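You operate a simulated robot arm through the tools that you are given. There is no shell and no other tool. Be economical: measure what you need, move in short steps, check, and stop when the job is done.

The job below is to be done with a simulated robot arm. You get a single attempt, and the scene is never put back.

Task
Secure the store: teal case shut, cream cabinet locked, drying rack chained, blue trolley braked.
Fine: shut the door before locking; the pin goes in the bracket by the grey rack.
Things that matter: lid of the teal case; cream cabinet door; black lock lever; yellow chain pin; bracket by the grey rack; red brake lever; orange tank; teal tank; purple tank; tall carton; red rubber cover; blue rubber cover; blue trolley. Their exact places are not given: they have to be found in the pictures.

Only the result counts: the job must be done as asked and must still hold three seconds after the hand-in. Knocking over, shifting, dropping, spilling or breaking anything else fails it.

Robot
A 7-joint arm with a two-finger parallel gripper on a trunk, on a base that drives. Base frame: it is fixed to the floor where the robot stands at the start and does not move with it; the origin is under the middle of the robot, x ahead of it, y to its left, z up. Readings come in mm, rad, newtons and seconds.
With the tool pointing down near the work surface it reaches from about 100 to 720 mm from the robot's upright axis, wherever it stands. Its first joint turns from -2.897 to 2.897 rad. Places, roughly: lid of the teal case [600, 0, 1000]; cream cabinet door [300, 700, 1000]; black lock lever [100, 600, 1100]; bracket by the grey rack [400, -1200, 800]; red brake lever [-1200, -500, 800]; blue trolley [-1200, -900, 400]; yellow chain pin [500, -1500, 750]; orange tank [500, -1250, 750]; teal tank [500, -1250, 750]; purple tank [500, -1500, 750]. Payload 1.57 kg.
Tool frame: the origin (TCP) lies between the finger pads and is the grasp point; the fingertips stand 30 mm ahead of it; z points along the fingers, y is the line along which they close. Largest opening 110 mm; finger width 24, thickness 12; the body of the gripper, 48 by 112 mm, starts 78 mm behind the TCP.
Orientation is that of the tool frame in the base frame, as a unit quaternion [w, x, y, z]. With the fingers straight down and closing along the base's y, the tool's x points along the base's -x, its y along +y and its z along -z.

Tools
- The arm moves only by the tool apply_moves. Its argument "targets" is a list of rows, each a list of 3 entries, a list of its own where there are three numbers: the shift along the base's x, y, z in units of 100 mm (1.0 is 100 mm), then the turn, a rotation vector about the base's x, y, z in units of 180 degrees (1.0 is 180 degrees), then the opening in per cent of the stroke, from 0 (shut) to 100 (fully open). In form: [[[tx, ty, tz], [rx, ry, rz], grip], ...]. A call has 1 to 8 rows; each row is the pose to reach, as a shift and turn from the pose commanded when the call began. A call with a number of a shift or a turn outside -1 to 1 is refused whole. A row lasts 0.2 s, in which the tool goes at most 50 mm and 0.15 rad; a call with a longer step from one row to the next is refused whole, and so is a gripper value outside its range. Where a pose cannot be reached the arm comes as near as it can. A force on the tool above 50 N (or 10 N above the force at the start of the call, whichever is more), or a blocked arm, ends the call early, and 0.2 s more pass. The fingers move at their own pace (about 45 mm/s each) and stop on an object; they squeeze with about 30 N. The grip force told is the motor's: it shows also when the fingers shut on nothing. Time passes only in rows, and 0.2 s behind the last, so rows that repeat a pose let the fingers close. It gives the time, the measured TCP pose, the force on the tool (base axes), the opening and the grip force at its end, in the units of the frame above (readings bear some noise).
- Cameras (640 x 400 px; columns grow to the right, rows downward): "scene" is now at [13.6, 158.2, 1576.5]; the picture's right is [0.04, -1.00, 0.00], its down [-0.81, -0.03, -0.58] and it looks along [0.58, 0.02, -0.82] (base axes); focal length 214 px, centre (320, 200). "wrist" rides on the gripper at [70, 16, -141] in the tool frame; the picture's right is [-0.23, 0.97, 0.00], its down [-0.86, -0.20, -0.48] and it looks along [-0.47, -0.11, 0.88] (tool axes); focal length 222 px, centre (320, 200).
- grab_frame(camera): a new picture of that camera. No time passes.
- slide_trunk(by): slides the trunk up (or, below 0, down) by that many mm; the arm and the scene camera ride with it, the base frame stays. It gives what a move gives, with no picture.
- drive_base(legs): drives the robot by 1 to 6 legs, each [ahead, turn to the left] in mm and rad, along the robot's own axes; the way and the turn of a leg run together, so that a leg with both is an arc; at most 1500 mm and 3.142 rad a leg. The arm and the cameras ride along, it lands a little off, and it stops where it bumps. It gives what a move gives.
- pan_tilt(pan, tilt): turns the head with the scene camera to pan (to the left, within 2.705 rad either way) and tilt (down, from -0.506 to 1.204), counted from straight ahead of the robot. It gives what a move gives.
- point_at(camera, pixels): for up to 12 pixels [column, row] of the newest picture of that camera ("zoom" is the newest enlarged one), the place [x, y, z] in the base frame of the surface seen there, good to about 3 mm. No time passes.
- enlarge(camera, box): a new picture of the part [left, top, right, bottom] of that camera's present view, enlarged. No time passes.
- close_job(): hands the job in; it is judged then, once.

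Go step by step. Measure first, check grasps and placings, and put right what went wrong. The budget is 80 turns and 68 pictures, counting those below and the enlarged ones. Unless the task says otherwise, let go and move clear before handing in, and close with one line.

The tools are called after "Emit:" as name(argument=value, ...) on one line, values as JSON. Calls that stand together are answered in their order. apply_moves: Moves the arm, as the interface text tells. Its arguments: {"type":"object","properties":{"targets":{"type":"array"}},"required":["targets"]} The other tools are called the same way: slide_trunk (by) slides the trunk up or down; drive_base (legs) drives the base; pan_tilt (pan, tilt) turns the head that bears the scene camera; grab_frame (camera) takes a picture; point_at (camera, pixels) gives the place of the surface under pixels of a picture; enlarge (camera, box) takes an enlarged picture of a part of a camera's view; close_job () hands the job in.

At the start:

```text
time_s: 0.0
eef_pos: [254.3, 318.9, 1291.3]
orientation: [0.0, 0.0, 1.0, 0.0]
force: [-0.2, -1.0, 0.2]
width: 110.1
gripper_force: 0.1
trunk travel left (down, up): [-525.0, 65.0]
robot x, y, heading: [-3.1, 1.6, 0.003]
head pan, tilt: [0.042, 0.955]
```

scene: 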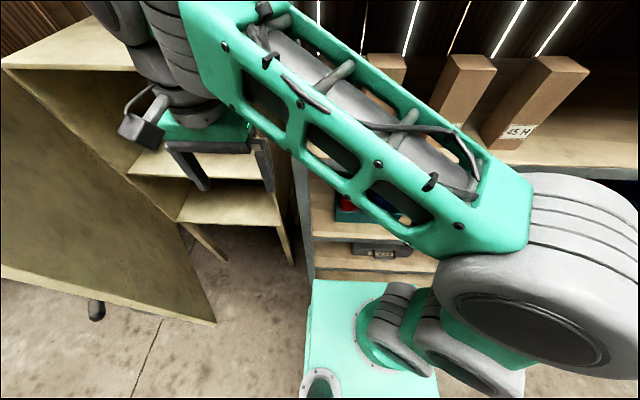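
wrist: 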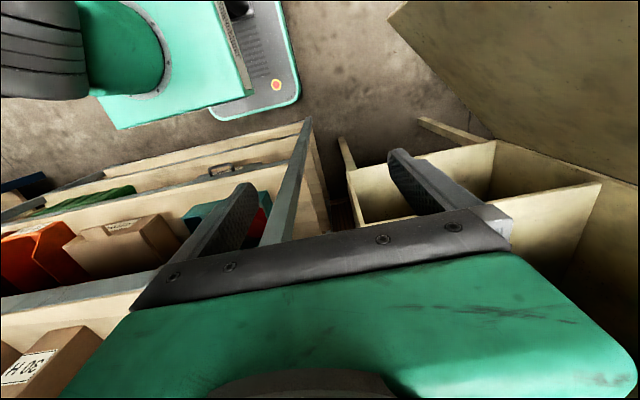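

The arm hides much of the scene view; the cream cabinet with its open door is at left and shelves are ahead. I'll look round with the head.

Emit:
pan_tilt(pan=0.9, tilt=0.6)

Emit:
grab_frame(camera="scene")

Emit:
pan_tilt(pan=-0.3, tilt=0.7)

Emit:
grab_frame(camera="scene")

Emit:
pan_tilt(pan=-1.3, tilt=0.6)

Emit:
grab_frame(camera="scene")

Emit:
pan_tilt(pan=-2.5, tilt=0.6)

Emit:
grab_frame(camera="scene")

```text
time_s: 1.2
eef_pos: [254.3, 319.5, 1292.2]
orientation: [0.0, 0.0, 1.0, 0.0]
force: [-0.3, -0.2, -0.1]
width: 109.8
gripper_force: 0.1
trunk travel left (down, up): [-525.0, 65.0]
robot x, y, heading: [2.2, 0.4, 0.001]
head pan, tilt: [0.901, 0.6]
```

```text
65 pictures are left
```

scene: 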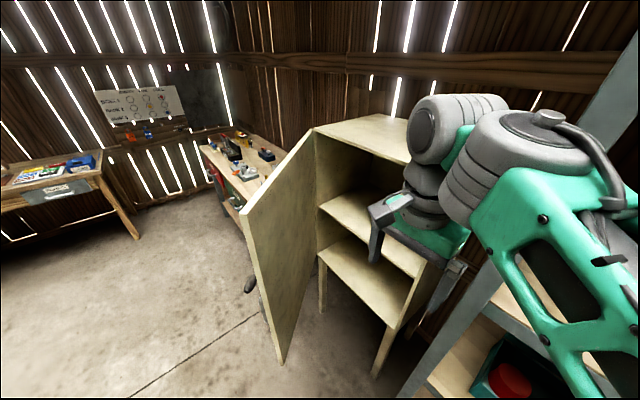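

```text
time_s: 2.6
eef_pos: [254.1, 317.8, 1292.0]
orientation: [0.0, -0.001, 1.0, 0.0]
force: [-0.6, 0.1, -0.2]
width: 110.3
gripper_force: 0.1
trunk travel left (down, up): [-525.0, 65.0]
robot x, y, heading: [-2.7, 0.5, 0.001]
head pan, tilt: [-0.3, 0.7]
```

```text
64 pictures are left
```

scene: 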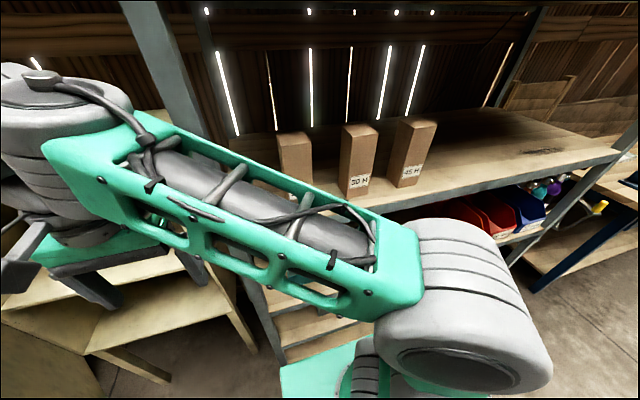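

```text
time_s: 3.8
eef_pos: [254.1, 319.4, 1292.0]
orientation: [0.0, 0.0, 1.0, -0.001]
force: [-0.3, 0.3, 1.4]
width: 110.0
gripper_force: 0.0
trunk travel left (down, up): [-525.0, 65.0]
robot x, y, heading: [0.8, -0.7, 0.004]
head pan, tilt: [-1.3, 0.6]
```

```text
63 pictures are left
```

scene: 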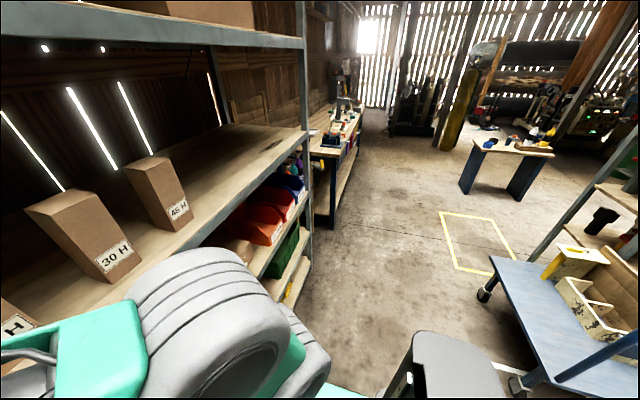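

```text
time_s: 5.2
eef_pos: [254.4, 319.1, 1291.8]
orientation: [0.001, 0.0, 1.0, 0.0]
force: [0.3, -1.0, -0.2]
width: 110.0
gripper_force: 0.1
trunk travel left (down, up): [-525.0, 65.0]
robot x, y, heading: [1.2, -3.1, 0.004]
head pan, tilt: [-2.499, 0.6]
```

```text
62 pictures are left
```

scene: 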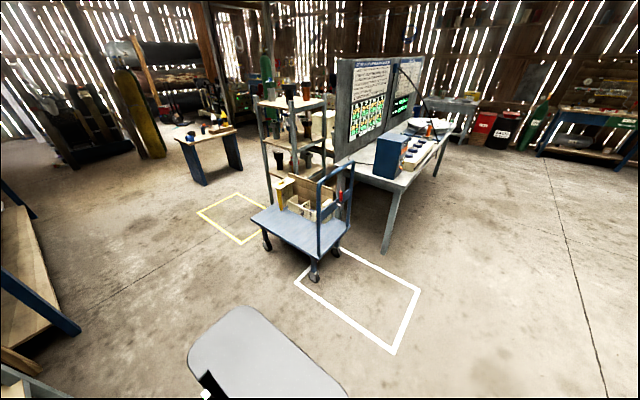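

Cabinet at left with its door wide open, blue trolley behind at right, racks ahead/right. I'll measure the cabinet first.

Emit:
pan_tilt(pan=1.3, tilt=0.8)

Emit:
grab_frame(camera="scene")

Emit:
enlarge(camera="wrist", box=[0, 60, 400, 310])

```text
time_s: 8.4
eef_pos: [253.3, 318.7, 1291.7]
orientation: [0.0, 0.0, 1.0, 0.0]
force: [-0.5, 0.1, 0.5]
width: 110.2
gripper_force: 0.0
trunk travel left (down, up): [-525.0, 65.0]
robot x, y, heading: [0.0, 0.3, 0.003]
head pan, tilt: [1.3, 0.799]
```

```text
61 pictures are left
```

scene: 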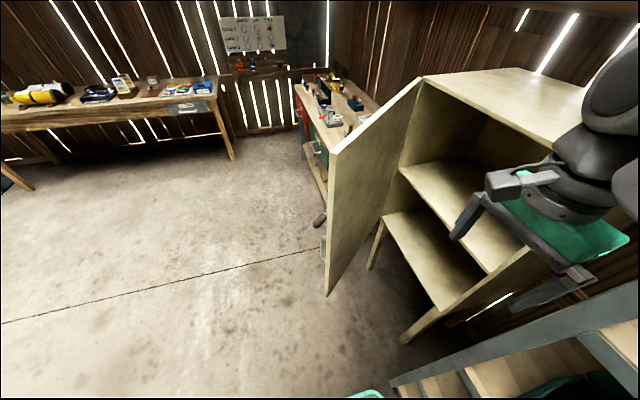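

```text
1.60 times, centred on (200, 185) of wrist
```

zoom: 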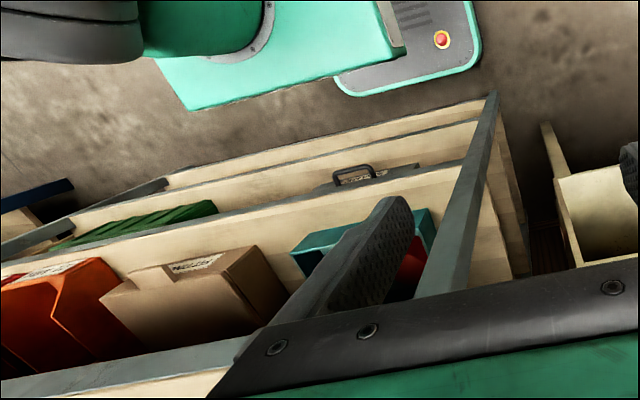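

Emit:
point_at(camera="scene", pixels=[[420, 82], [333, 152], [328, 290], [370, 268], [318, 220], [323, 247], [407, 340], [460, 275], [400, 175], [388, 215], [520, 70], [436, 305]])

Emit:
point_at(camera="zoom", pixels=[[293, 258], [345, 238], [430, 212], [437, 235], [410, 262], [486, 120], [420, 290], [360, 175], [275, 200], [100, 260]])

Emit:
enlarge(camera="scene", box=[270, 170, 430, 270])

```text
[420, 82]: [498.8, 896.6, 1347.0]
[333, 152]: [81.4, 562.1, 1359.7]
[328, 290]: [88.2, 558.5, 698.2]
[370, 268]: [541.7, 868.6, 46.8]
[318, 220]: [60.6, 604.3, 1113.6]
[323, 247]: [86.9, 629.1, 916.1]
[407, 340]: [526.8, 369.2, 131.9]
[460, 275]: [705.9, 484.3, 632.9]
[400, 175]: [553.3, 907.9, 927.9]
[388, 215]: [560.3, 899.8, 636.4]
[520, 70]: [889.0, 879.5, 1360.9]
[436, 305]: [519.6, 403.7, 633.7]
```

```text
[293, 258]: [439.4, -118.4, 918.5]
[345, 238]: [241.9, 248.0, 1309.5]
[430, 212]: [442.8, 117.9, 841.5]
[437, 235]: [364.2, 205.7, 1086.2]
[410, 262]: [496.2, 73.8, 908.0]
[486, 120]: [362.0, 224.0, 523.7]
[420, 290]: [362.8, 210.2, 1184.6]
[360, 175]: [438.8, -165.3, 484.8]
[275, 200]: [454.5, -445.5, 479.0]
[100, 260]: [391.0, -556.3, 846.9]
```

```text
4.00 times, centred on (350, 220) of scene
```

zoom: 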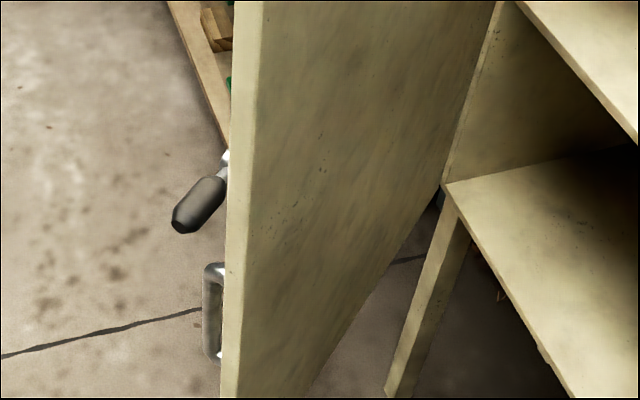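

Door: hinge about (500, 900), edge at (82, 562), height 700–1360, so about 51° open; the handle and lock lever are outside. I'll close the fingers, raise a little and go round the free edge to the outside.

Emit:
slide_trunk(by=30)

Emit:
apply_moves(targets=[[[-0.3, 0.25, 0], [0, 0, 0], 0], [[-0.6, 0.5, 0], [0, 0, 0], 0], [[-0.95, 0.8, 0], [0, 0, 0], 0]])

Emit:
apply_moves(targets=[[[-0.3, 0.25, 0], [0, 0, 0], 0], [[-0.6, 0.5, 0], [0, 0, 0], 0], [[-0.95, 0.8, 0], [0, 0, 0], 0]])

Emit:
apply_moves(targets=[[[-0.35, 0.25, 0], [0, 0, 0], 0], [[-0.65, 0.6, 0], [0, 0, 0], 0], [[-0.65, 0.99, 0], [0, 0, 0], 0]])

Emit:
grab_frame(camera="scene")

```text
time_s: 9.1
eef_pos: [254.1, 318.9, 1322.0]
orientation: [0.0, 0.0, 1.0, 0.0]
force: [-0.6, 0.5, -0.2]
width: 109.8
gripper_force: 0.0
trunk travel left (down, up): [-555.0, 35.0]
robot x, y, heading: [1.4, 3.4, 0.005]
head pan, tilt: [1.3, 0.799]
```

```text
time_s: 9.9
eef_pos: [157.1, 401.2, 1322.3]
orientation: [0.0, -0.001, 1.0, -0.001]
force: [0.6, -0.1, -1.0]
width: 39.8
gripper_force: 0.1
trunk travel left (down, up): [-555.0, 35.0]
robot x, y, heading: [-2.9, -2.4, 0.004]
head pan, tilt: [1.3, 0.799]
```

```text
time_s: 10.7
eef_pos: [63.4, 479.0, 1321.3]
orientation: [0.001, 0.0, 1.0, -0.001]
force: [-1.0, 0.1, 1.2]
width: 0.1
gripper_force: 18.1
trunk travel left (down, up): [-555.0, 35.0]
robot x, y, heading: [1.2, -3.9, 0.004]
head pan, tilt: [1.3, 0.799]
```

```text
time_s: 11.5
eef_pos: [1.9, 558.1, 1304.4]
orientation: [-0.001, 0.0, 1.0, 0.0]
force: [0.3, 1.1, 0.3]
width: 0.0
gripper_force: 20.9
out of reach, approached as far as the arm can: row 3
trunk travel left (down, up): [-555.0, 35.0]
robot x, y, heading: [-1.6, -3.5, 0.0]
head pan, tilt: [1.3, 0.799]
```

```text
58 pictures are left
```

scene: 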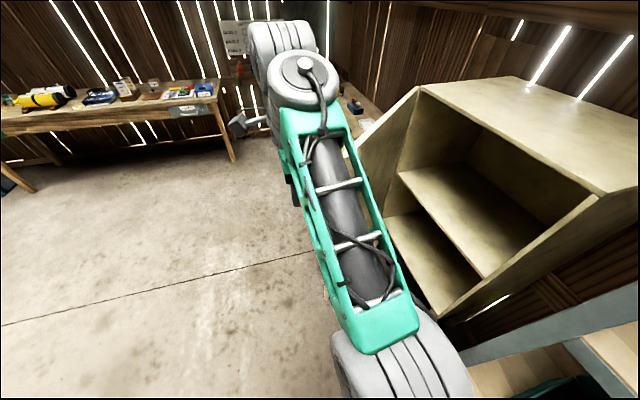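

The arm is at its reach limit at y≈560, so I'll move the robot some 200 mm left by turn–drive–turn, the arm swinging clear on the open side.

Emit:
drive_base(legs=[[0, 1.3], [200, 0], [0, -1.3]])

Emit:
grab_frame(camera="scene")

Emit:
point_at(camera="scene", pixels=[[420, 90], [500, 80], [400, 200], [440, 315]])

```text
time_s: 17.6
eef_pos: [-409.0, 499.3, 1305.3]
orientation: [0.0, -0.476, 0.88, 0.001]
force: [0.6, 0.4, -0.3]
width: 0.0
gripper_force: 21.6
trunk travel left (down, up): [-555.0, 35.0]
robot x, y, heading: [56.9, 192.6, 0.999]
head pan, tilt: [1.3, 0.799]
stopped in leg 3: the robot was blocked; the commanded pose is now the measured one
```

```text
57 pictures are left
```

scene: 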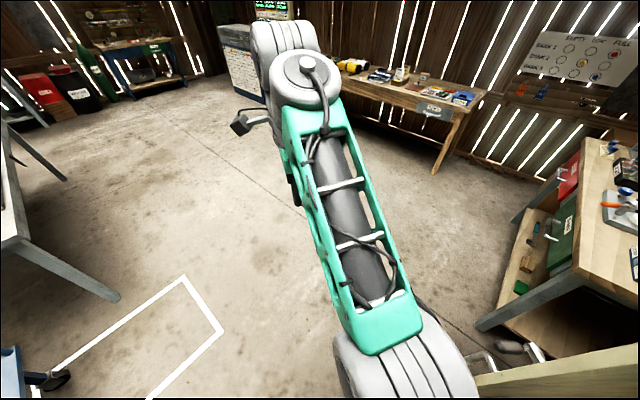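

```text
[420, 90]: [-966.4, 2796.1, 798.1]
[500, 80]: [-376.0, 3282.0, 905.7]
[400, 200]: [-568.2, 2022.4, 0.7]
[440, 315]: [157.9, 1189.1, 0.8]
```

Turn back was blocked at heading 1.0, probably the base's corner on the rack post at (362, 210). I'll look there before going on.

Emit:
pan_tilt(pan=-1.1, tilt=1.1)

Emit:
grab_frame(camera="scene")

Emit:
pan_tilt(pan=-0.1, tilt=1.0)

Emit:
grab_frame(camera="scene")

```text
time_s: 19.8
eef_pos: [-407.7, 499.8, 1303.8]
orientation: [0.0, -0.476, 0.88, 0.001]
force: [-0.7, 0.9, 1.0]
width: 0.0
gripper_force: 20.7
trunk travel left (down, up): [-555.0, 35.0]
robot x, y, heading: [56.2, 194.2, 0.993]
head pan, tilt: [-1.1, 1.1]
```

```text
56 pictures are left
```

scene: 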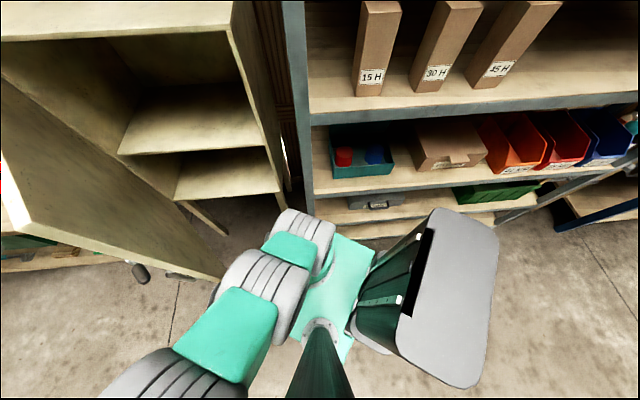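

```text
time_s: 21.0
eef_pos: [-408.6, 499.6, 1304.6]
orientation: [0.0, -0.476, 0.879, 0.001]
force: [0.1, 0.7, 0.0]
width: 0.0
gripper_force: 21.7
trunk travel left (down, up): [-555.0, 35.0]
robot x, y, heading: [56.1, 195.9, 0.994]
head pan, tilt: [-0.099, 1.0]
```

```text
55 pictures are left
```

scene: 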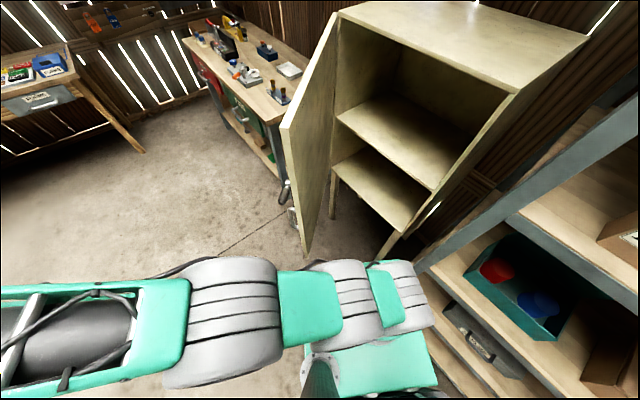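

Emit:
point_at(camera="scene", pixels=[[235, 275], [410, 280], [350, 275], [285, 128], [305, 250], [350, 360], [435, 385], [425, 270], [470, 270], [552, 340], [490, 272], [540, 300]])

Emit:
enlarge(camera="scene", box=[400, 200, 640, 350])

```text
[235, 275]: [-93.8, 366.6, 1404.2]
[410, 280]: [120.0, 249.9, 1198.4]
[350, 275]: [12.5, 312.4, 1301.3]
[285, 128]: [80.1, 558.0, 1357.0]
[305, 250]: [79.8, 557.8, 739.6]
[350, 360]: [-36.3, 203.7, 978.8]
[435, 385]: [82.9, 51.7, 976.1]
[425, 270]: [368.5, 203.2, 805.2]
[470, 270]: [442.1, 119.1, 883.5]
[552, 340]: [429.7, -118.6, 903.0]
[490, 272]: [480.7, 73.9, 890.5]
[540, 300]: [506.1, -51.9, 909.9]
```

```text
2.67 times, centred on (520, 275) of scene
```

zoom: 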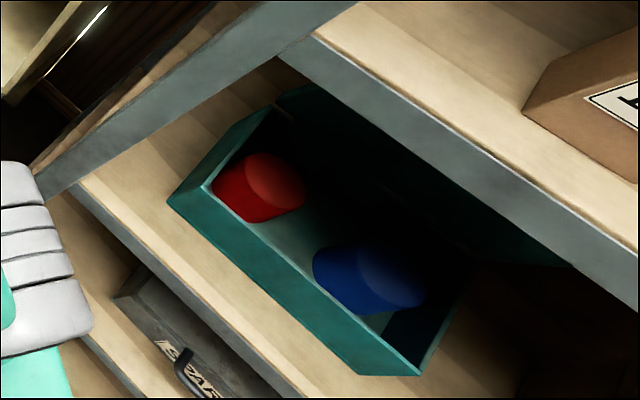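

The teal case is the open teal box with the red and blue covers in it, its lid standing up behind; the door still stands at (80, 558). From here the arm reaches the door, so I'll swing the TCP to the door's outside.

Emit:
apply_moves(targets=[[[0.4, 0.2, 0.16], [0, 0, 0], 0], [[0.7, 0.4, 0.16], [0, 0, 0], 0], [[1.0, 0.6, 0.16], [0, 0, 0], 0]])

Emit:
apply_moves(targets=[[[0.45, 0.2, 0], [0, 0, 0], 0], [[0.9, 0.4, 0], [0, 0, 0], 0], [[1.0, 0.6, 0], [0, 0, 0], 0]])

Emit:
apply_moves(targets=[[[0.45, 0.1, 0], [0, 0, 0], 0], [[0.9, 0.2, 0], [0, 0, 0], 0], [[1.0, 0.4, 0], [0, 0, 0], 0]])

Emit:
apply_moves(targets=[[[0.45, 0, 0], [0, 0, 0], 0], [[0.9, 0, 0], [0, 0, 0], 0], [[1.0, 0, 0], [0, 0, 0], 0]])

Emit:
apply_moves(targets=[[[0.4, 0, 0], [0, 0, 0], 0], [[0.8, 0, 0], [0, 0, 0], 0]])

Emit:
grab_frame(camera="scene")

```text
time_s: 21.8
eef_pos: [-309.4, 561.3, 1320.6]
orientation: [-0.001, -0.476, 0.879, 0.002]
force: [0.0, 0.1, 0.2]
width: 0.0
gripper_force: 21.0
trunk travel left (down, up): [-555.0, 35.0]
robot x, y, heading: [55.3, 195.6, 0.997]
head pan, tilt: [-0.099, 1.0]
```

```text
time_s: 22.6
eef_pos: [-208.0, 620.3, 1319.2]
orientation: [-0.001, -0.478, 0.879, 0.001]
force: [0.4, -0.5, -0.1]
width: 0.0
gripper_force: 21.4
trunk travel left (down, up): [-555.0, 35.0]
robot x, y, heading: [59.2, 194.6, 0.994]
head pan, tilt: [-0.099, 1.0]
```

```text
time_s: 23.4
eef_pos: [-109.5, 659.3, 1321.2]
orientation: [-0.001, -0.476, 0.879, 0.001]
force: [0.1, -0.7, -0.4]
width: 0.0
gripper_force: 21.4
trunk travel left (down, up): [-555.0, 35.0]
robot x, y, heading: [56.4, 198.6, 0.997]
head pan, tilt: [-0.099, 1.0]
```

```text
time_s: 24.2
eef_pos: [-9.1, 658.9, 1322.4]
orientation: [-0.001, -0.477, 0.879, 0.001]
force: [-0.2, 0.3, 0.1]
width: 0.0
gripper_force: 20.9
trunk travel left (down, up): [-555.0, 35.0]
robot x, y, heading: [59.1, 196.9, 0.995]
head pan, tilt: [-0.099, 1.0]
```

```text
time_s: 24.8
eef_pos: [71.7, 659.4, 1321.0]
orientation: [0.0, -0.476, 0.879, 0.002]
force: [1.4, -0.3, 0.7]
width: 0.0
gripper_force: 21.6
trunk travel left (down, up): [-555.0, 35.0]
robot x, y, heading: [54.4, 195.0, 0.996]
head pan, tilt: [-0.099, 1.0]
```

```text
53 pictures are left
```

scene: 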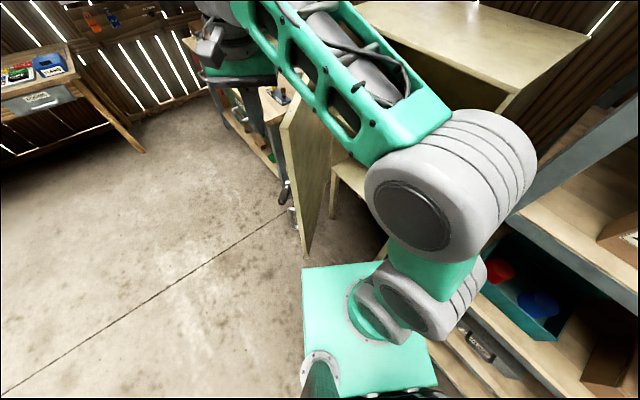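

The gripper is on the door's outer side, clear above the lever. I'll push along the door's arc.

Emit:
apply_moves(targets=[[[0.2, -0.21, 0], [0, 0, 0], 0], [[0.4, -0.42, 0], [0, 0, 0], 0], [[0.65, -0.7, 0], [0, 0, 0], 0], [[0.95, -0.99, 0], [0, 0, 0], 0]])

Emit:
grab_frame(camera="scene")

```text
time_s: 25.8
eef_pos: [167.1, 558.7, 1321.4]
orientation: [0.0, -0.476, 0.879, 0.001]
force: [0.4, 0.7, 0.3]
width: 0.0
gripper_force: 21.5
trunk travel left (down, up): [-555.0, 35.0]
robot x, y, heading: [55.7, 195.7, 0.997]
head pan, tilt: [-0.099, 1.0]
```

```text
52 pictures are left
```

scene: 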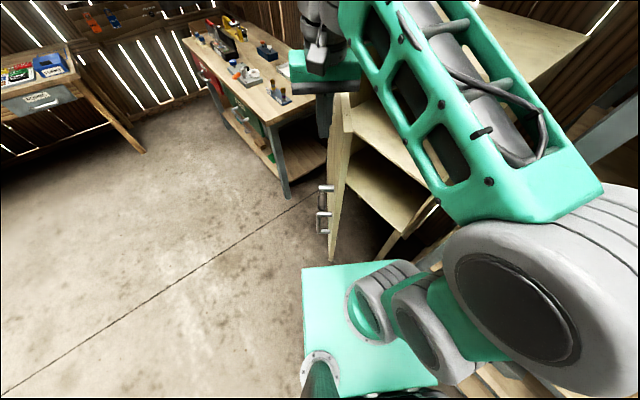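

Door is following. I'll check where the elbow is relative to the rack post before pushing on.

Emit:
point_at(camera="scene", pixels=[[595, 190], [620, 215], [520, 280], [620, 130], [345, 110], [330, 240], [325, 188], [322, 215], [635, 260]])

```text
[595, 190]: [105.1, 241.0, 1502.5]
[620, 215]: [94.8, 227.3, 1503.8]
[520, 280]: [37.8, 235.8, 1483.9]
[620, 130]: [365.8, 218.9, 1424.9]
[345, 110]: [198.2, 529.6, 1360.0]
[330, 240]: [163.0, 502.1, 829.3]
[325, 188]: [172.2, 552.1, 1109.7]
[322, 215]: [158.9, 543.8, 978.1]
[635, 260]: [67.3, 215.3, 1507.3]
```

Elbow (≈[100, 230, 1500]) is well clear of the post at x≈366, so I continue the arc.

Emit:
apply_moves(targets=[[[0.35, -0.3, 0], [0, 0, 0], 0], [[0.71, -0.6, 0], [0, 0, 0], 0], [[0.99, -0.8, 0], [0, 0, 0], 0]])

Emit:
apply_moves(targets=[[[0.46, -0.2, 0], [0, 0, 0], 0], [[0.86, -0.37, 0], [0, 0, 0], 0]])

Emit:
apply_moves(targets=[[[0.4, -0.11, 0], [0, 0, 0], 0], [[0.83, -0.18, 0], [0, 0, 0], 0]])

Emit:
grab_frame(camera="scene")

```text
time_s: 26.6
eef_pos: [264.8, 480.2, 1321.3]
orientation: [0.0, -0.476, 0.879, 0.001]
force: [0.4, 0.5, 0.9]
width: 0.0
gripper_force: 21.6
trunk travel left (down, up): [-555.0, 35.0]
robot x, y, heading: [56.3, 195.2, 0.995]
head pan, tilt: [-0.099, 1.0]
```

```text
refused: row 1 steps farther than a row can; nothing moved
```

```text
time_s: 27.2
eef_pos: [348.4, 463.4, 1321.6]
orientation: [-0.001, -0.476, 0.879, 0.002]
force: [0.2, -0.4, 0.3]
width: 0.3
gripper_force: 21.8
trunk travel left (down, up): [-555.0, 35.0]
robot x, y, heading: [58.1, 196.1, 0.997]
head pan, tilt: [-0.099, 1.0]
```

```text
51 pictures are left
```

scene: 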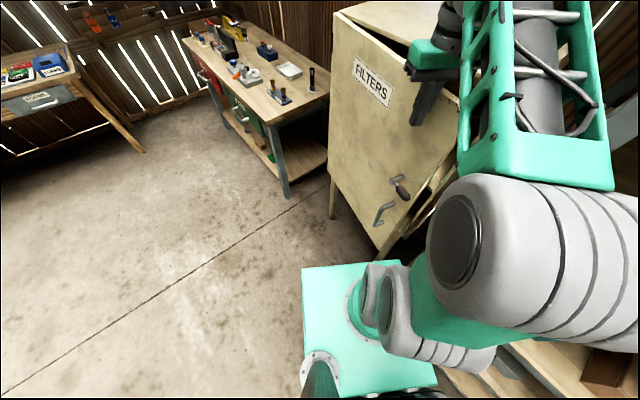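

The door is now nearly shut (one call was refused but the next did its work). I continue.

Emit:
apply_moves(targets=[[[0.4, -0.17, 0], [0, 0, 0], 0], [[0.82, -0.3, 0], [0, 0, 0], 0]])

Emit:
apply_moves(targets=[[[0.2, -0.02, 0], [0, 0, 0], 0], [[0.4, -0.04, 0], [0, 0, 0], 0], [[0.55, -0.04, 0], [0, 0, 0], 0], [[0.7, -0.04, 0], [0, 0, 0], 0]])

Emit:
grab_frame(camera="scene")

```text
time_s: 27.8
eef_pos: [432.2, 431.8, 1321.3]
orientation: [0.0, -0.476, 0.88, 0.002]
force: [0.9, -1.1, 1.4]
width: 0.1
gripper_force: 21.9
trunk travel left (down, up): [-555.0, 35.0]
robot x, y, heading: [53.8, 192.0, 1.0]
head pan, tilt: [-0.099, 1.0]
```

```text
time_s: 28.7
eef_pos: [474.7, 427.9, 1323.2]
orientation: [-0.009, -0.481, 0.877, 0.001]
force: [-36.8, -1.5, -0.7]
width: 0.1
gripper_force: 20.9
trunk travel left (down, up): [-555.0, 35.0]
robot x, y, heading: [57.3, 197.1, 1.001]
head pan, tilt: [-0.099, 1.0]
stopped in row 4: the force on the tool passed its limit (the readings are from after the stop); the commanded pose is now the measured one
```

```text
50 pictures are left
```

scene: 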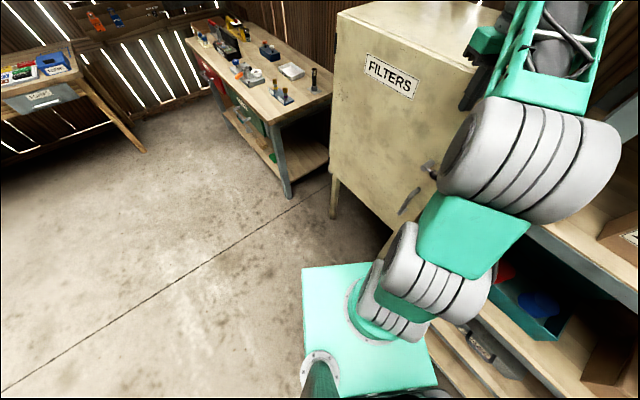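

The door is shut (a 37 N stop at x≈475). I'll back off and look at the lever.

Emit:
apply_moves(targets=[[[-0.4, 0.1, 0], [0, 0, 0], 0], [[-0.8, 0.3, 0], [0, 0, 0], 0], [[-1.0, 0.7, 0], [0, 0, 0], 0]])

Emit:
apply_moves(targets=[[[-0.4, 0.2, 0], [0, 0, 0], 0], [[-0.8, 0.4, 0], [0, 0, 0], 0], [[-1.0, 0.7, 0], [0, 0, 0], 0]])

Emit:
apply_moves(targets=[[[-0.4, 0.2, 0], [0, 0, 0], 0], [[-0.8, 0.4, 0], [0, 0, 0], 0], [[-1.0, 0.5, 0], [0, 0, 0], 0]])

Emit:
enlarge(camera="scene", box=[320, 100, 512, 220])

Emit:
grab_frame(camera="wrist")

```text
time_s: 29.5
eef_pos: [383.7, 498.7, 1318.9]
orientation: [-0.01, -0.479, 0.878, 0.002]
force: [0.0, 0.7, 0.3]
width: 0.0
gripper_force: 20.7
trunk travel left (down, up): [-555.0, 35.0]
robot x, y, heading: [52.1, 194.1, 1.003]
head pan, tilt: [-0.099, 1.0]
```

```text
time_s: 30.3
eef_pos: [283.5, 569.3, 1318.8]
orientation: [-0.009, -0.479, 0.878, 0.002]
force: [0.4, -0.4, -0.2]
width: 0.0
gripper_force: 21.1
trunk travel left (down, up): [-555.0, 35.0]
robot x, y, heading: [54.9, 194.5, 0.997]
head pan, tilt: [-0.099, 1.0]
```

```text
time_s: 31.1
eef_pos: [183.0, 617.3, 1319.1]
orientation: [-0.009, -0.479, 0.878, 0.001]
force: [0.5, 0.6, 0.3]
width: 0.0
gripper_force: 21.2
trunk travel left (down, up): [-555.0, 35.0]
robot x, y, heading: [55.4, 195.7, 0.992]
head pan, tilt: [-0.099, 1.0]
```

```text
3.33 times, centred on (416, 160) of scene
```

zoom: 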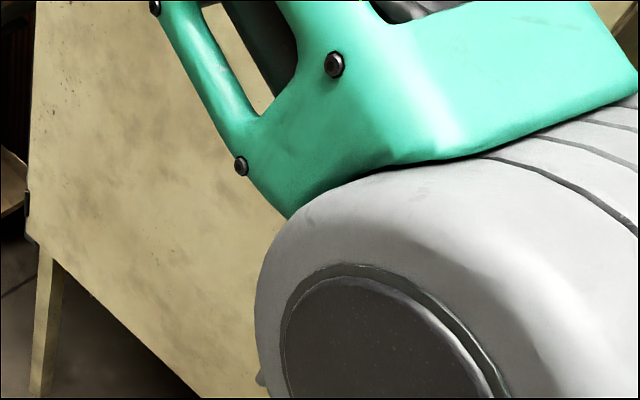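

```text
48 pictures are left
```

wrist: 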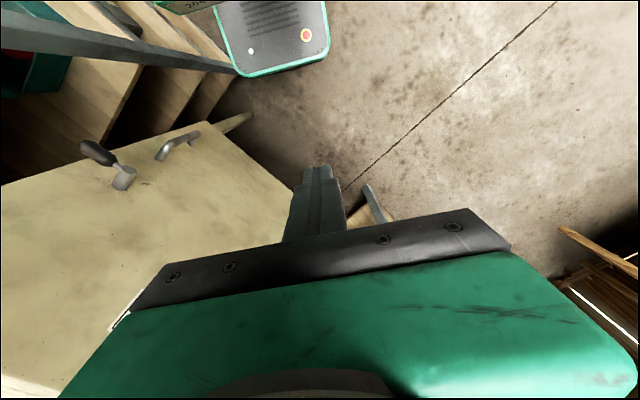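

Emit:
enlarge(camera="wrist", box=[60, 110, 220, 210])

Emit:
point_at(camera="zoom", pixels=[[100, 140], [140, 175], [180, 205], [250, 250], [260, 280], [400, 170], [520, 100], [400, 300], [300, 230]])

```text
4.00 times, centred on (140, 160) of wrist
```

zoom: 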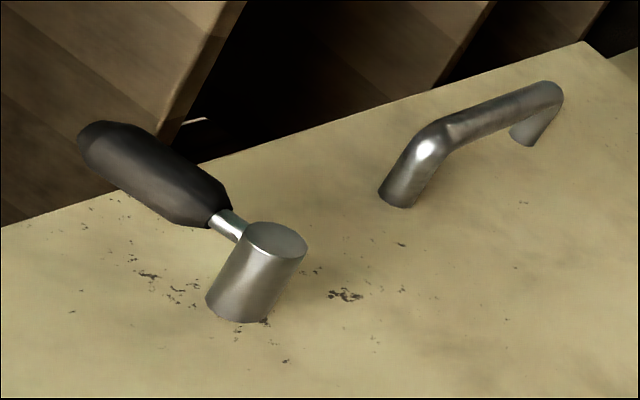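

```text
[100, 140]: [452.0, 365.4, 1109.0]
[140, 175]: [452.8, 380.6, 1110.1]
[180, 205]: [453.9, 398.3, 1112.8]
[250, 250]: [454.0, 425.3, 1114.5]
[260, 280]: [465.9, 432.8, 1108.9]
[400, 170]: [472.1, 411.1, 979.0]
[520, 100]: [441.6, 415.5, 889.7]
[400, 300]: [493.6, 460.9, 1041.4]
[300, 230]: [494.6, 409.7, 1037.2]
```

The lever's boss is at about (460, 432, 1110), with the black grip pointing horizontally to −y (y 355–405). I'll square up the tool, tilt it 45° forward and hover above the grip to push it down.

Emit:
apply_moves(targets=[[[0.1, -0.1, -0.04], [0, 0, -0.0455], 0], [[0.2, -0.2, -0.08], [0, 0, -0.091], 0], [[0.35, -0.35, -0.12], [0, 0, -0.1365], 0], [[0.5, -0.5, -0.16], [0, 0, -0.182], 0], [[0.6, -0.6, -0.2], [0, 0, -0.2275], 0], [[0.7, -0.7, -0.25], [0, 0, -0.273], 0], [[0.8, -0.8, -0.3], [0, 0, -0.318], 0]])

Emit:
apply_moves(targets=[[[0.1, -0.1, -0.05], [0, -0.0417, 0], 0], [[0.2, -0.2, -0.1], [0, -0.0834, 0], 0], [[0.35, -0.35, -0.2], [0, -0.125, 0], 0], [[0.5, -0.5, -0.3], [0, -0.1667, 0], 0], [[0.65, -0.65, -0.4], [0, -0.2084, 0], 0], [[0.8, -0.8, -0.5], [0, -0.25, 0], 0]])

Emit:
apply_moves(targets=[[[0.3, -0.26, -0.14], [0, 0, 0], 0], [[0.6, -0.52, -0.28], [0, 0, 0], 0], [[0.9, -0.78, -0.42], [0, 0, 0], 0]])

Emit:
grab_frame(camera="wrist")

Emit:
grab_frame(camera="scene")

```text
time_s: 32.7
eef_pos: [265.6, 538.0, 1289.2]
orientation: [-0.008, 0.001, 1.0, 0.006]
force: [-0.5, -0.3, 0.4]
width: 0.0
gripper_force: 21.6
trunk travel left (down, up): [-555.0, 35.0]
robot x, y, heading: [50.9, 194.8, 1.001]
head pan, tilt: [-0.099, 1.0]
```

```text
time_s: 34.1
eef_pos: [332.9, 491.0, 1310.1]
orientation: [0.304, -0.063, 0.95, -0.007]
force: [0.3, 0.6, -0.3]
width: 0.1
gripper_force: 21.6
out of reach, approached as far as the arm can: row 1, 4, 5, 6
trunk travel left (down, up): [-555.0, 35.0]
robot x, y, heading: [53.8, 193.7, 1.002]
head pan, tilt: [-0.099, 1.0]
```

```text
time_s: 34.6
eef_pos: [325.6, 509.7, 1315.1]
orientation: [0.295, -0.129, 0.946, 0.018]
force: [0.0, 0.6, -0.6]
width: 0.0
gripper_force: 21.7
out of reach, approached as far as the arm can: row 1, 2
trunk travel left (down, up): [-555.0, 35.0]
robot x, y, heading: [53.6, 195.1, 0.996]
head pan, tilt: [-0.099, 1.0]
stopped in row 2: the arm was blocked; the commanded pose is now the measured one
```

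```text
46 pictures are left
```

wrist: 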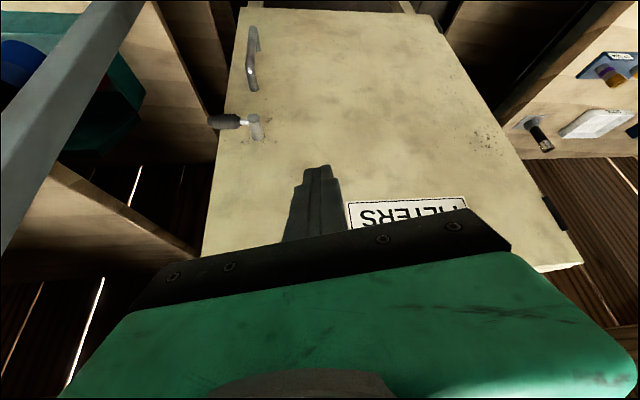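

```text
45 pictures are left
```

scene: 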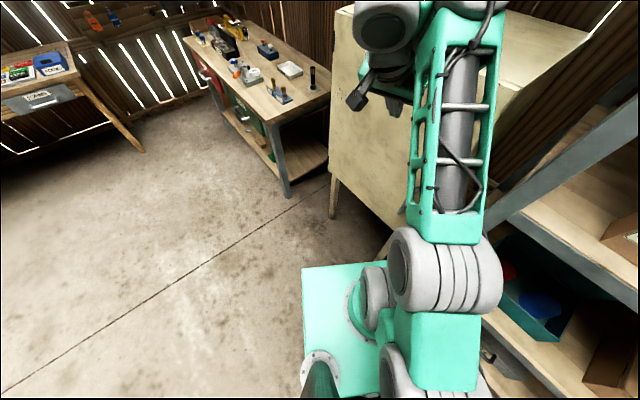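

The tilted pose is at a limit at this height. I'll go lower first and correct the orientation on the way.

Emit:
apply_moves(targets=[[[-0.2, 0, -0.4], [0, 0, 0], 0], [[-0.2, 0, -0.8], [0, 0, 0], 0], [[-0.2, 0, -1.0], [0, 0, 0], 0]])

Emit:
apply_moves(targets=[[[0, -0.2, -0.2], [0.007, -0.019, -0.027], 0], [[0.1, -0.4, -0.2], [0.014, -0.038, -0.054], 0], [[0.2, -0.7, -0.2], [0.021, -0.057, -0.08], 0]])

```text
time_s: 35.4
eef_pos: [323.1, 502.1, 1287.6]
orientation: [0.274, -0.091, 0.957, -0.018]
force: [0.0, 0.0, 0.0]
width: 0.0
gripper_force: 21.4
out of reach, approached as far as the arm can: row 1, 2, 3
trunk travel left (down, up): [-555.0, 35.0]
robot x, y, heading: [54.7, 190.9, 0.998]
head pan, tilt: [-0.099, 1.0]
```

```text
time_s: 35.9
eef_pos: [323.5, 499.2, 1265.5]
orientation: [0.258, -0.1, 0.96, -0.05]
force: [-0.1, 0.8, -0.4]
width: 0.0
gripper_force: 21.4
out of reach, approached as far as the arm can: row 1, 2
trunk travel left (down, up): [-555.0, 35.0]
robot x, y, heading: [54.1, 195.6, 1.003]
head pan, tilt: [-0.099, 1.0]
stopped in row 2: the arm was blocked; the commanded pose is now the measured one
```

Joint limits, with the tilt lying out of the arm's plane. I'll stand the robot squarely in front of the lever instead: turn, drive, turn back.

Emit:
drive_base(legs=[[0, 1.2], [190, 0], [0, -1.9]])

Emit:
grab_frame(camera="scene")

```text
time_s: 38.6
eef_pos: [-35.7, 592.0, 1259.2]
orientation: [0.249, -0.528, 0.81, 0.064]
force: [0.2, 0.6, -0.9]
width: 0.0
gripper_force: 21.1
trunk travel left (down, up): [-555.0, 35.0]
robot x, y, heading: [56.7, 193.3, 1.935]
head pan, tilt: [-0.099, 1.0]
stopped in leg 1: the robot was blocked; the commanded pose is now the measured one
```

```text
44 pictures are left
```

scene: 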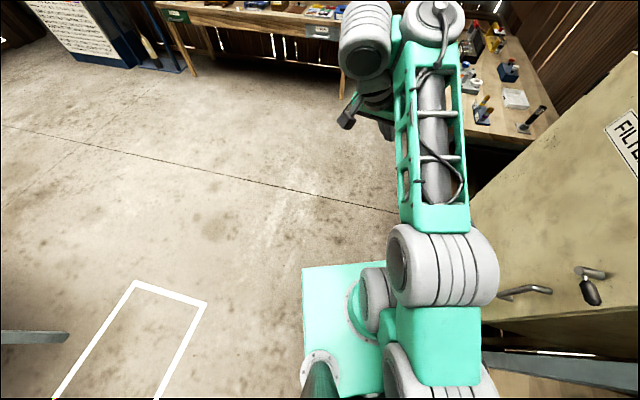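

Base corner blocked again at heading 1.94 by the post; I'll drive out ahead from there, then turn back.

Emit:
drive_base(legs=[[190, 0], [0, -1.6], [-80, 0]])

Emit:
grab_frame(camera="scene")

```text
time_s: 44.7
eef_pos: [310.6, 422.5, 1258.4]
orientation: [0.218, 0.209, 0.944, -0.135]
force: [0.4, 0.6, 0.1]
width: 0.0
gripper_force: 20.7
trunk travel left (down, up): [-555.0, 35.0]
robot x, y, heading: [-89.0, 341.5, 0.339]
head pan, tilt: [-0.099, 1.0]
```

```text
43 pictures are left
```

scene: 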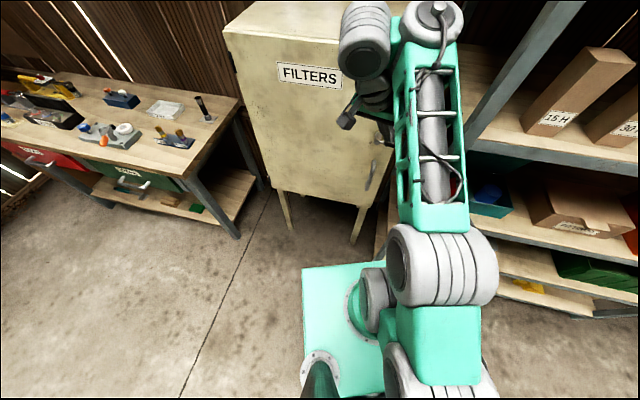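

Robot is now square in front. I'll set the orientation (45° forward tilt) and come lower.

Emit:
apply_moves(targets=[[[0, 0, -0.1], [0.0057, -0.0204, 0.0314], 0], [[0, 0, -0.2], [0.0114, -0.0408, 0.0628], 0], [[0, 0, -0.3], [0.0172, -0.0612, 0.0942], 0], [[0, -0.1, -0.4], [0.0229, -0.0816, 0.1256], 0], [[0, -0.2, -0.5], [0.0286, -0.102, 0.157], 0]])

Emit:
grab_frame(camera="wrist")

```text
time_s: 45.7
eef_pos: [304.5, 519.4, 1233.2]
orientation: [0.162, -0.113, 0.98, 0.002]
force: [-0.2, 0.0, -0.8]
width: 0.0
gripper_force: 21.4
out of reach, approached as far as the arm can: row 1, 2, 3, 4, 5
trunk travel left (down, up): [-555.0, 35.0]
robot x, y, heading: [-89.8, 341.0, 0.337]
head pan, tilt: [-0.099, 1.0]
stopped in row 5: the arm was blocked; the commanded pose is now the measured one
```

```text
42 pictures are left
```

wrist: 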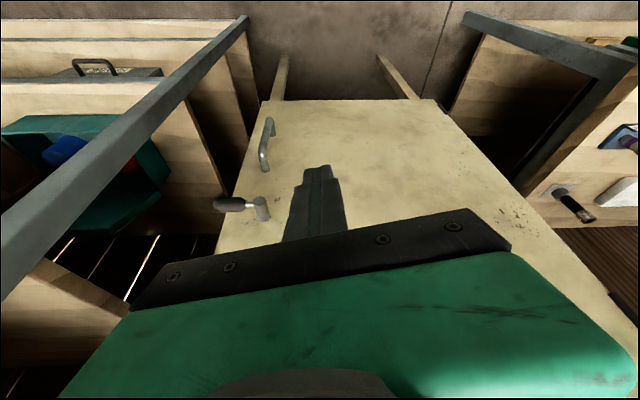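

The IK gets stuck tilting. I'll return to vertical, come lower there, then tilt gradually.

Emit:
apply_moves(targets=[[[0, -0.1, 0], [-0.0043, 0.034, 0], 0], [[0, -0.2, 0], [-0.0087, 0.068, 0], 0], [[0, -0.3, 0], [-0.013, 0.1025, 0], 0], [[0, -0.6, -0.3], [-0.013, 0.1025, 0], 0], [[0, -0.9, -0.6], [-0.013, 0.1025, 0], 0]])

Emit:
apply_moves(targets=[[[0, 0, -0.4], [0, 0, 0], 0], [[0.2, 0, -0.6], [0, 0, 0], 0]])

Emit:
apply_moves(targets=[[[0, 0, 0], [0, -0.04, 0], 0], [[0, 0, 0], [0, -0.08, 0], 0], [[0, 0, 0], [0, -0.12, 0], 0]])

Emit:
grab_frame(camera="scene")

```text
time_s: 46.9
eef_pos: [301.0, 428.5, 1177.5]
orientation: [0.007, -0.114, 0.993, 0.0]
force: [0.1, -0.5, 0.5]
width: 0.2
gripper_force: 21.3
trunk travel left (down, up): [-555.0, 35.0]
robot x, y, heading: [-84.1, 343.7, 0.342]
head pan, tilt: [-0.099, 1.0]
```

```text
time_s: 47.5
eef_pos: [318.3, 395.8, 1080.5]
orientation: [-0.051, -0.064, 0.997, 0.005]
force: [1.1, 0.2, 0.0]
width: 0.1
gripper_force: 21.2
out of reach, approached as far as the arm can: row 2
trunk travel left (down, up): [-555.0, 35.0]
robot x, y, heading: [-92.8, 339.7, 0.34]
head pan, tilt: [-0.099, 1.0]
```

```text
time_s: 47.9
eef_pos: [315.3, 367.2, 1043.4]
orientation: [-0.066, -0.021, 0.998, -0.004]
force: [0.0, 0.5, 0.4]
width: 0.1
gripper_force: 21.2
trunk travel left (down, up): [-555.0, 35.0]
robot x, y, heading: [-86.5, 344.7, 0.343]
head pan, tilt: [-0.099, 1.0]
stopped in row 1: the arm was blocked; the commanded pose is now the measured one
```

```text
41 pictures are left
```

scene: 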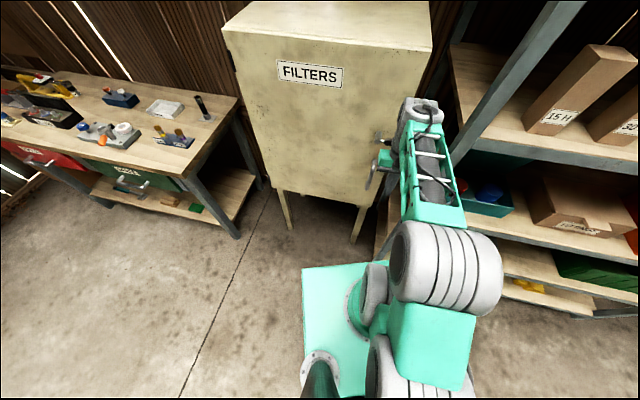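

The tilt brings the wrist too close to the shoulder. I'll back the base 120 mm, then extend and tilt farther out.

Emit:
drive_base(legs=[[-120, 0]])

Emit:
apply_moves(targets=[[[0.1, 0.1, 0.4], [0, 0, 0], 0], [[0.3, 0.2, 0.8], [0, 0, 0], 0], [[0.7, 0.3, 1.0], [0, 0, 0], 0], [[1.0, 0.5, 1.0], [0, 0, 0], 0]])

Emit:
apply_moves(targets=[[[0.1, 0, 0.2], [0, -0.04, 0], 0], [[0.2, 0, 0.3], [0, -0.08, 0], 0], [[0.3, 0, 0.4], [0, -0.12, 0], 0], [[0.4, 0, 0.4], [0, -0.16, 0], 0]])

```text
time_s: 49.1
eef_pos: [198.6, 326.4, 1043.6]
orientation: [-0.075, -0.021, 0.997, -0.005]
force: [0.0, 0.8, 0.8]
width: 0.1
gripper_force: 20.9
trunk travel left (down, up): [-555.0, 35.0]
robot x, y, heading: [-203.7, 302.3, 0.338]
head pan, tilt: [-0.099, 1.0]
```

```text
time_s: 50.1
eef_pos: [298.6, 377.9, 1142.3]
orientation: [-0.074, -0.022, 0.997, -0.005]
force: [-0.3, -0.1, -0.6]
width: 0.0
gripper_force: 21.0
trunk travel left (down, up): [-555.0, 35.0]
robot x, y, heading: [-204.1, 300.1, 0.34]
head pan, tilt: [-0.099, 1.0]
```

```text
time_s: 51.1
eef_pos: [339.6, 377.1, 1184.6]
orientation: [0.178, -0.02, 0.984, -0.011]
force: [0.2, 0.7, 0.8]
width: 0.0
gripper_force: 21.2
trunk travel left (down, up): [-555.0, 35.0]
robot x, y, heading: [-204.3, 303.1, 0.341]
head pan, tilt: [-0.099, 1.0]
```

Working now: tilted 20° at (340, 377, 1185). Tilt on to 45° and approach above the grip.

Emit:
apply_moves(targets=[[[0.2, 0, 0.05], [0.003, -0.034, 0.005], 0], [[0.4, 0, 0.1], [0.006, -0.068, 0.01], 0], [[0.6, 0, 0.1], [0.01, -0.1, 0.013], 0], [[0.8, 0, 0.1], [0.01, -0.135, 0.015], 0]])

Emit:
grab_frame(camera="wrist")

```text
time_s: 52.1
eef_pos: [419.8, 377.7, 1191.5]
orientation: [0.38, -0.037, 0.924, 0.005]
force: [-0.1, 0.2, 0.4]
width: 0.0
gripper_force: 21.6
trunk travel left (down, up): [-555.0, 35.0]
robot x, y, heading: [-203.3, 301.6, 0.341]
head pan, tilt: [-0.099, 1.0]
```

```text
40 pictures are left
```

wrist: 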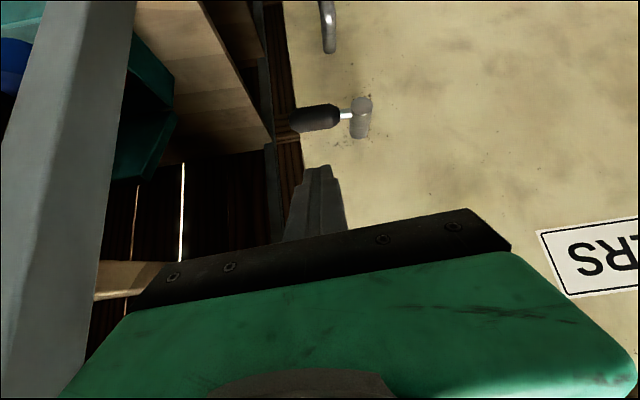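

Fingertip is lined up with the grip (320, 118). Push down along the lever's arc.

Emit:
apply_moves(targets=[[[0.21, 0, -0.1], [0, 0, 0], 0], [[0.21, -0.03, -0.34], [0, 0, 0], 0], [[0.21, -0.06, -0.5], [0, 0, 0], 0], [[0.21, -0.08, -0.66], [0, 0, 0], 0]])

Emit:
grab_frame(camera="wrist")

```text
time_s: 53.1
eef_pos: [440.0, 368.8, 1126.3]
orientation: [0.381, -0.037, 0.924, 0.005]
force: [0.2, -0.5, -0.1]
width: 0.0
gripper_force: 21.3
trunk travel left (down, up): [-555.0, 35.0]
robot x, y, heading: [-202.8, 297.3, 0.34]
head pan, tilt: [-0.099, 1.0]
```

```text
39 pictures are left
```

wrist: 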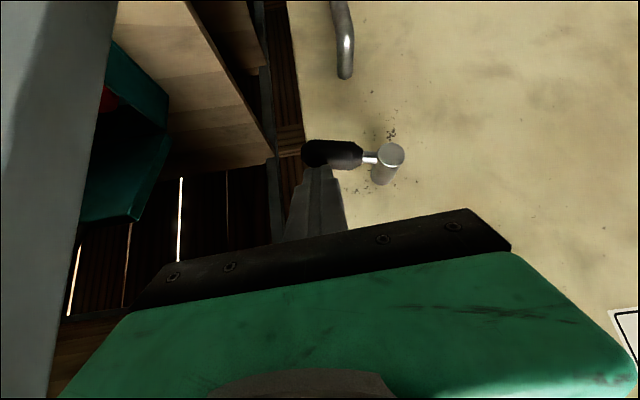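

Emit:
enlarge(camera="wrist", box=[260, 110, 420, 210])

Emit:
point_at(camera="zoom", pixels=[[190, 150], [260, 165], [350, 175], [440, 190], [520, 175], [180, 250], [240, 240], [240, 300], [300, 300]])

```text
4.00 times, centred on (340, 160) of wrist
```

zoom: 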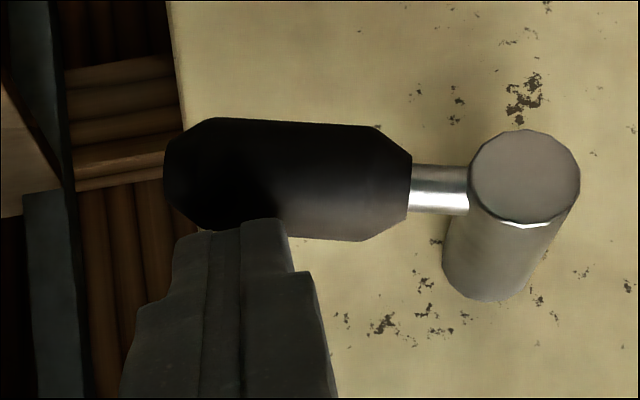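

```text
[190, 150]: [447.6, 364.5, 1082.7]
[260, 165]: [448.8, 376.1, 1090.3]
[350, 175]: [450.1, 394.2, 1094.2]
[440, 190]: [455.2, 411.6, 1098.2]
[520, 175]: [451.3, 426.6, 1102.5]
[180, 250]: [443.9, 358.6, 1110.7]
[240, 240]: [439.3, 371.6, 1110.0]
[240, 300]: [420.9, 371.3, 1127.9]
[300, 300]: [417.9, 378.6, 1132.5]
```

The lever already follows down (grip now at z≈1083, about 20°). Continue along the arc to vertical.

Emit:
apply_moves(targets=[[[0, 0.03, -0.14], [0, 0, 0], 0], [[0, 0.12, -0.24], [0, 0, 0], 0], [[0, 0.21, -0.36], [0, 0, 0], 0], [[0, 0.37, -0.48], [0, 0, 0], 0], [[0, 0.47, -0.53], [0, 0, 0], 0], [[0, 0.54, -0.53], [0, 0, 0], 0], [[0, 0.6, -0.53], [0, 0, 0], 0]])

Emit:
enlarge(camera="wrist", box=[240, 60, 400, 160])

```text
time_s: 54.5
eef_pos: [440.6, 407.0, 1078.4]
orientation: [0.385, -0.024, 0.923, -0.004]
force: [-10.6, -18.7, 8.1]
width: 0.0
gripper_force: 20.9
trunk travel left (down, up): [-555.0, 35.0]
robot x, y, heading: [-201.5, 306.1, 0.323]
head pan, tilt: [-0.099, 1.0]
stopped in row 6: the force on the tool passed its limit (the readings are from after the stop); the commanded pose is now the measured one
```

```text
4.00 times, centred on (320, 110) of wrist
```

zoom: 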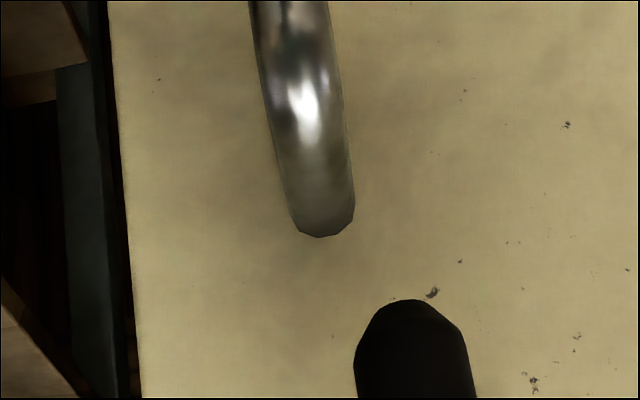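

The lever points down and pushed against its stop. Back off and check that it stays.

Emit:
apply_moves(targets=[[[0, -0.2, 0], [0, 0, 0], 0], [[-0.4, -0.2, 0.1], [0, 0, 0], 0], [[-0.8, -0.2, 0.3], [0, 0, 0], 0]])

Emit:
enlarge(camera="wrist", box=[240, 40, 480, 190])

Emit:
point_at(camera="zoom", pixels=[[300, 250], [320, 200], [250, 100], [320, 300]])

```text
time_s: 55.3
eef_pos: [361.9, 390.8, 1108.5]
orientation: [0.384, -0.028, 0.923, -0.002]
force: [0.0, -0.3, -0.3]
width: 0.0
gripper_force: 21.2
trunk travel left (down, up): [-555.0, 35.0]
robot x, y, heading: [-203.0, 301.9, 0.325]
head pan, tilt: [-0.099, 1.0]
```

```text
2.67 times, centred on (360, 115) of wrist
```

zoom: 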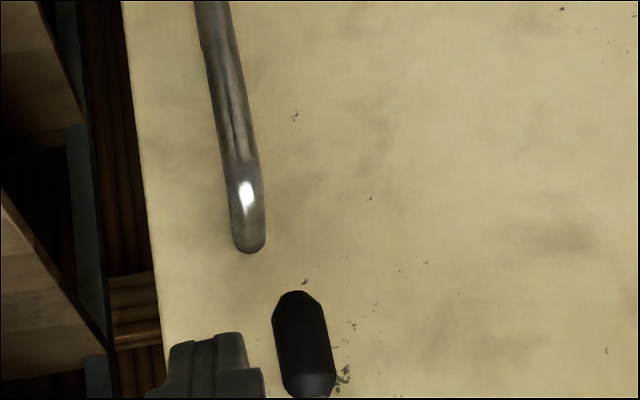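

```text
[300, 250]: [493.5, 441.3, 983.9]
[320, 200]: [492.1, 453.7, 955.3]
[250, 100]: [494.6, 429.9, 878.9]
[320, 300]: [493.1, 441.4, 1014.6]
```

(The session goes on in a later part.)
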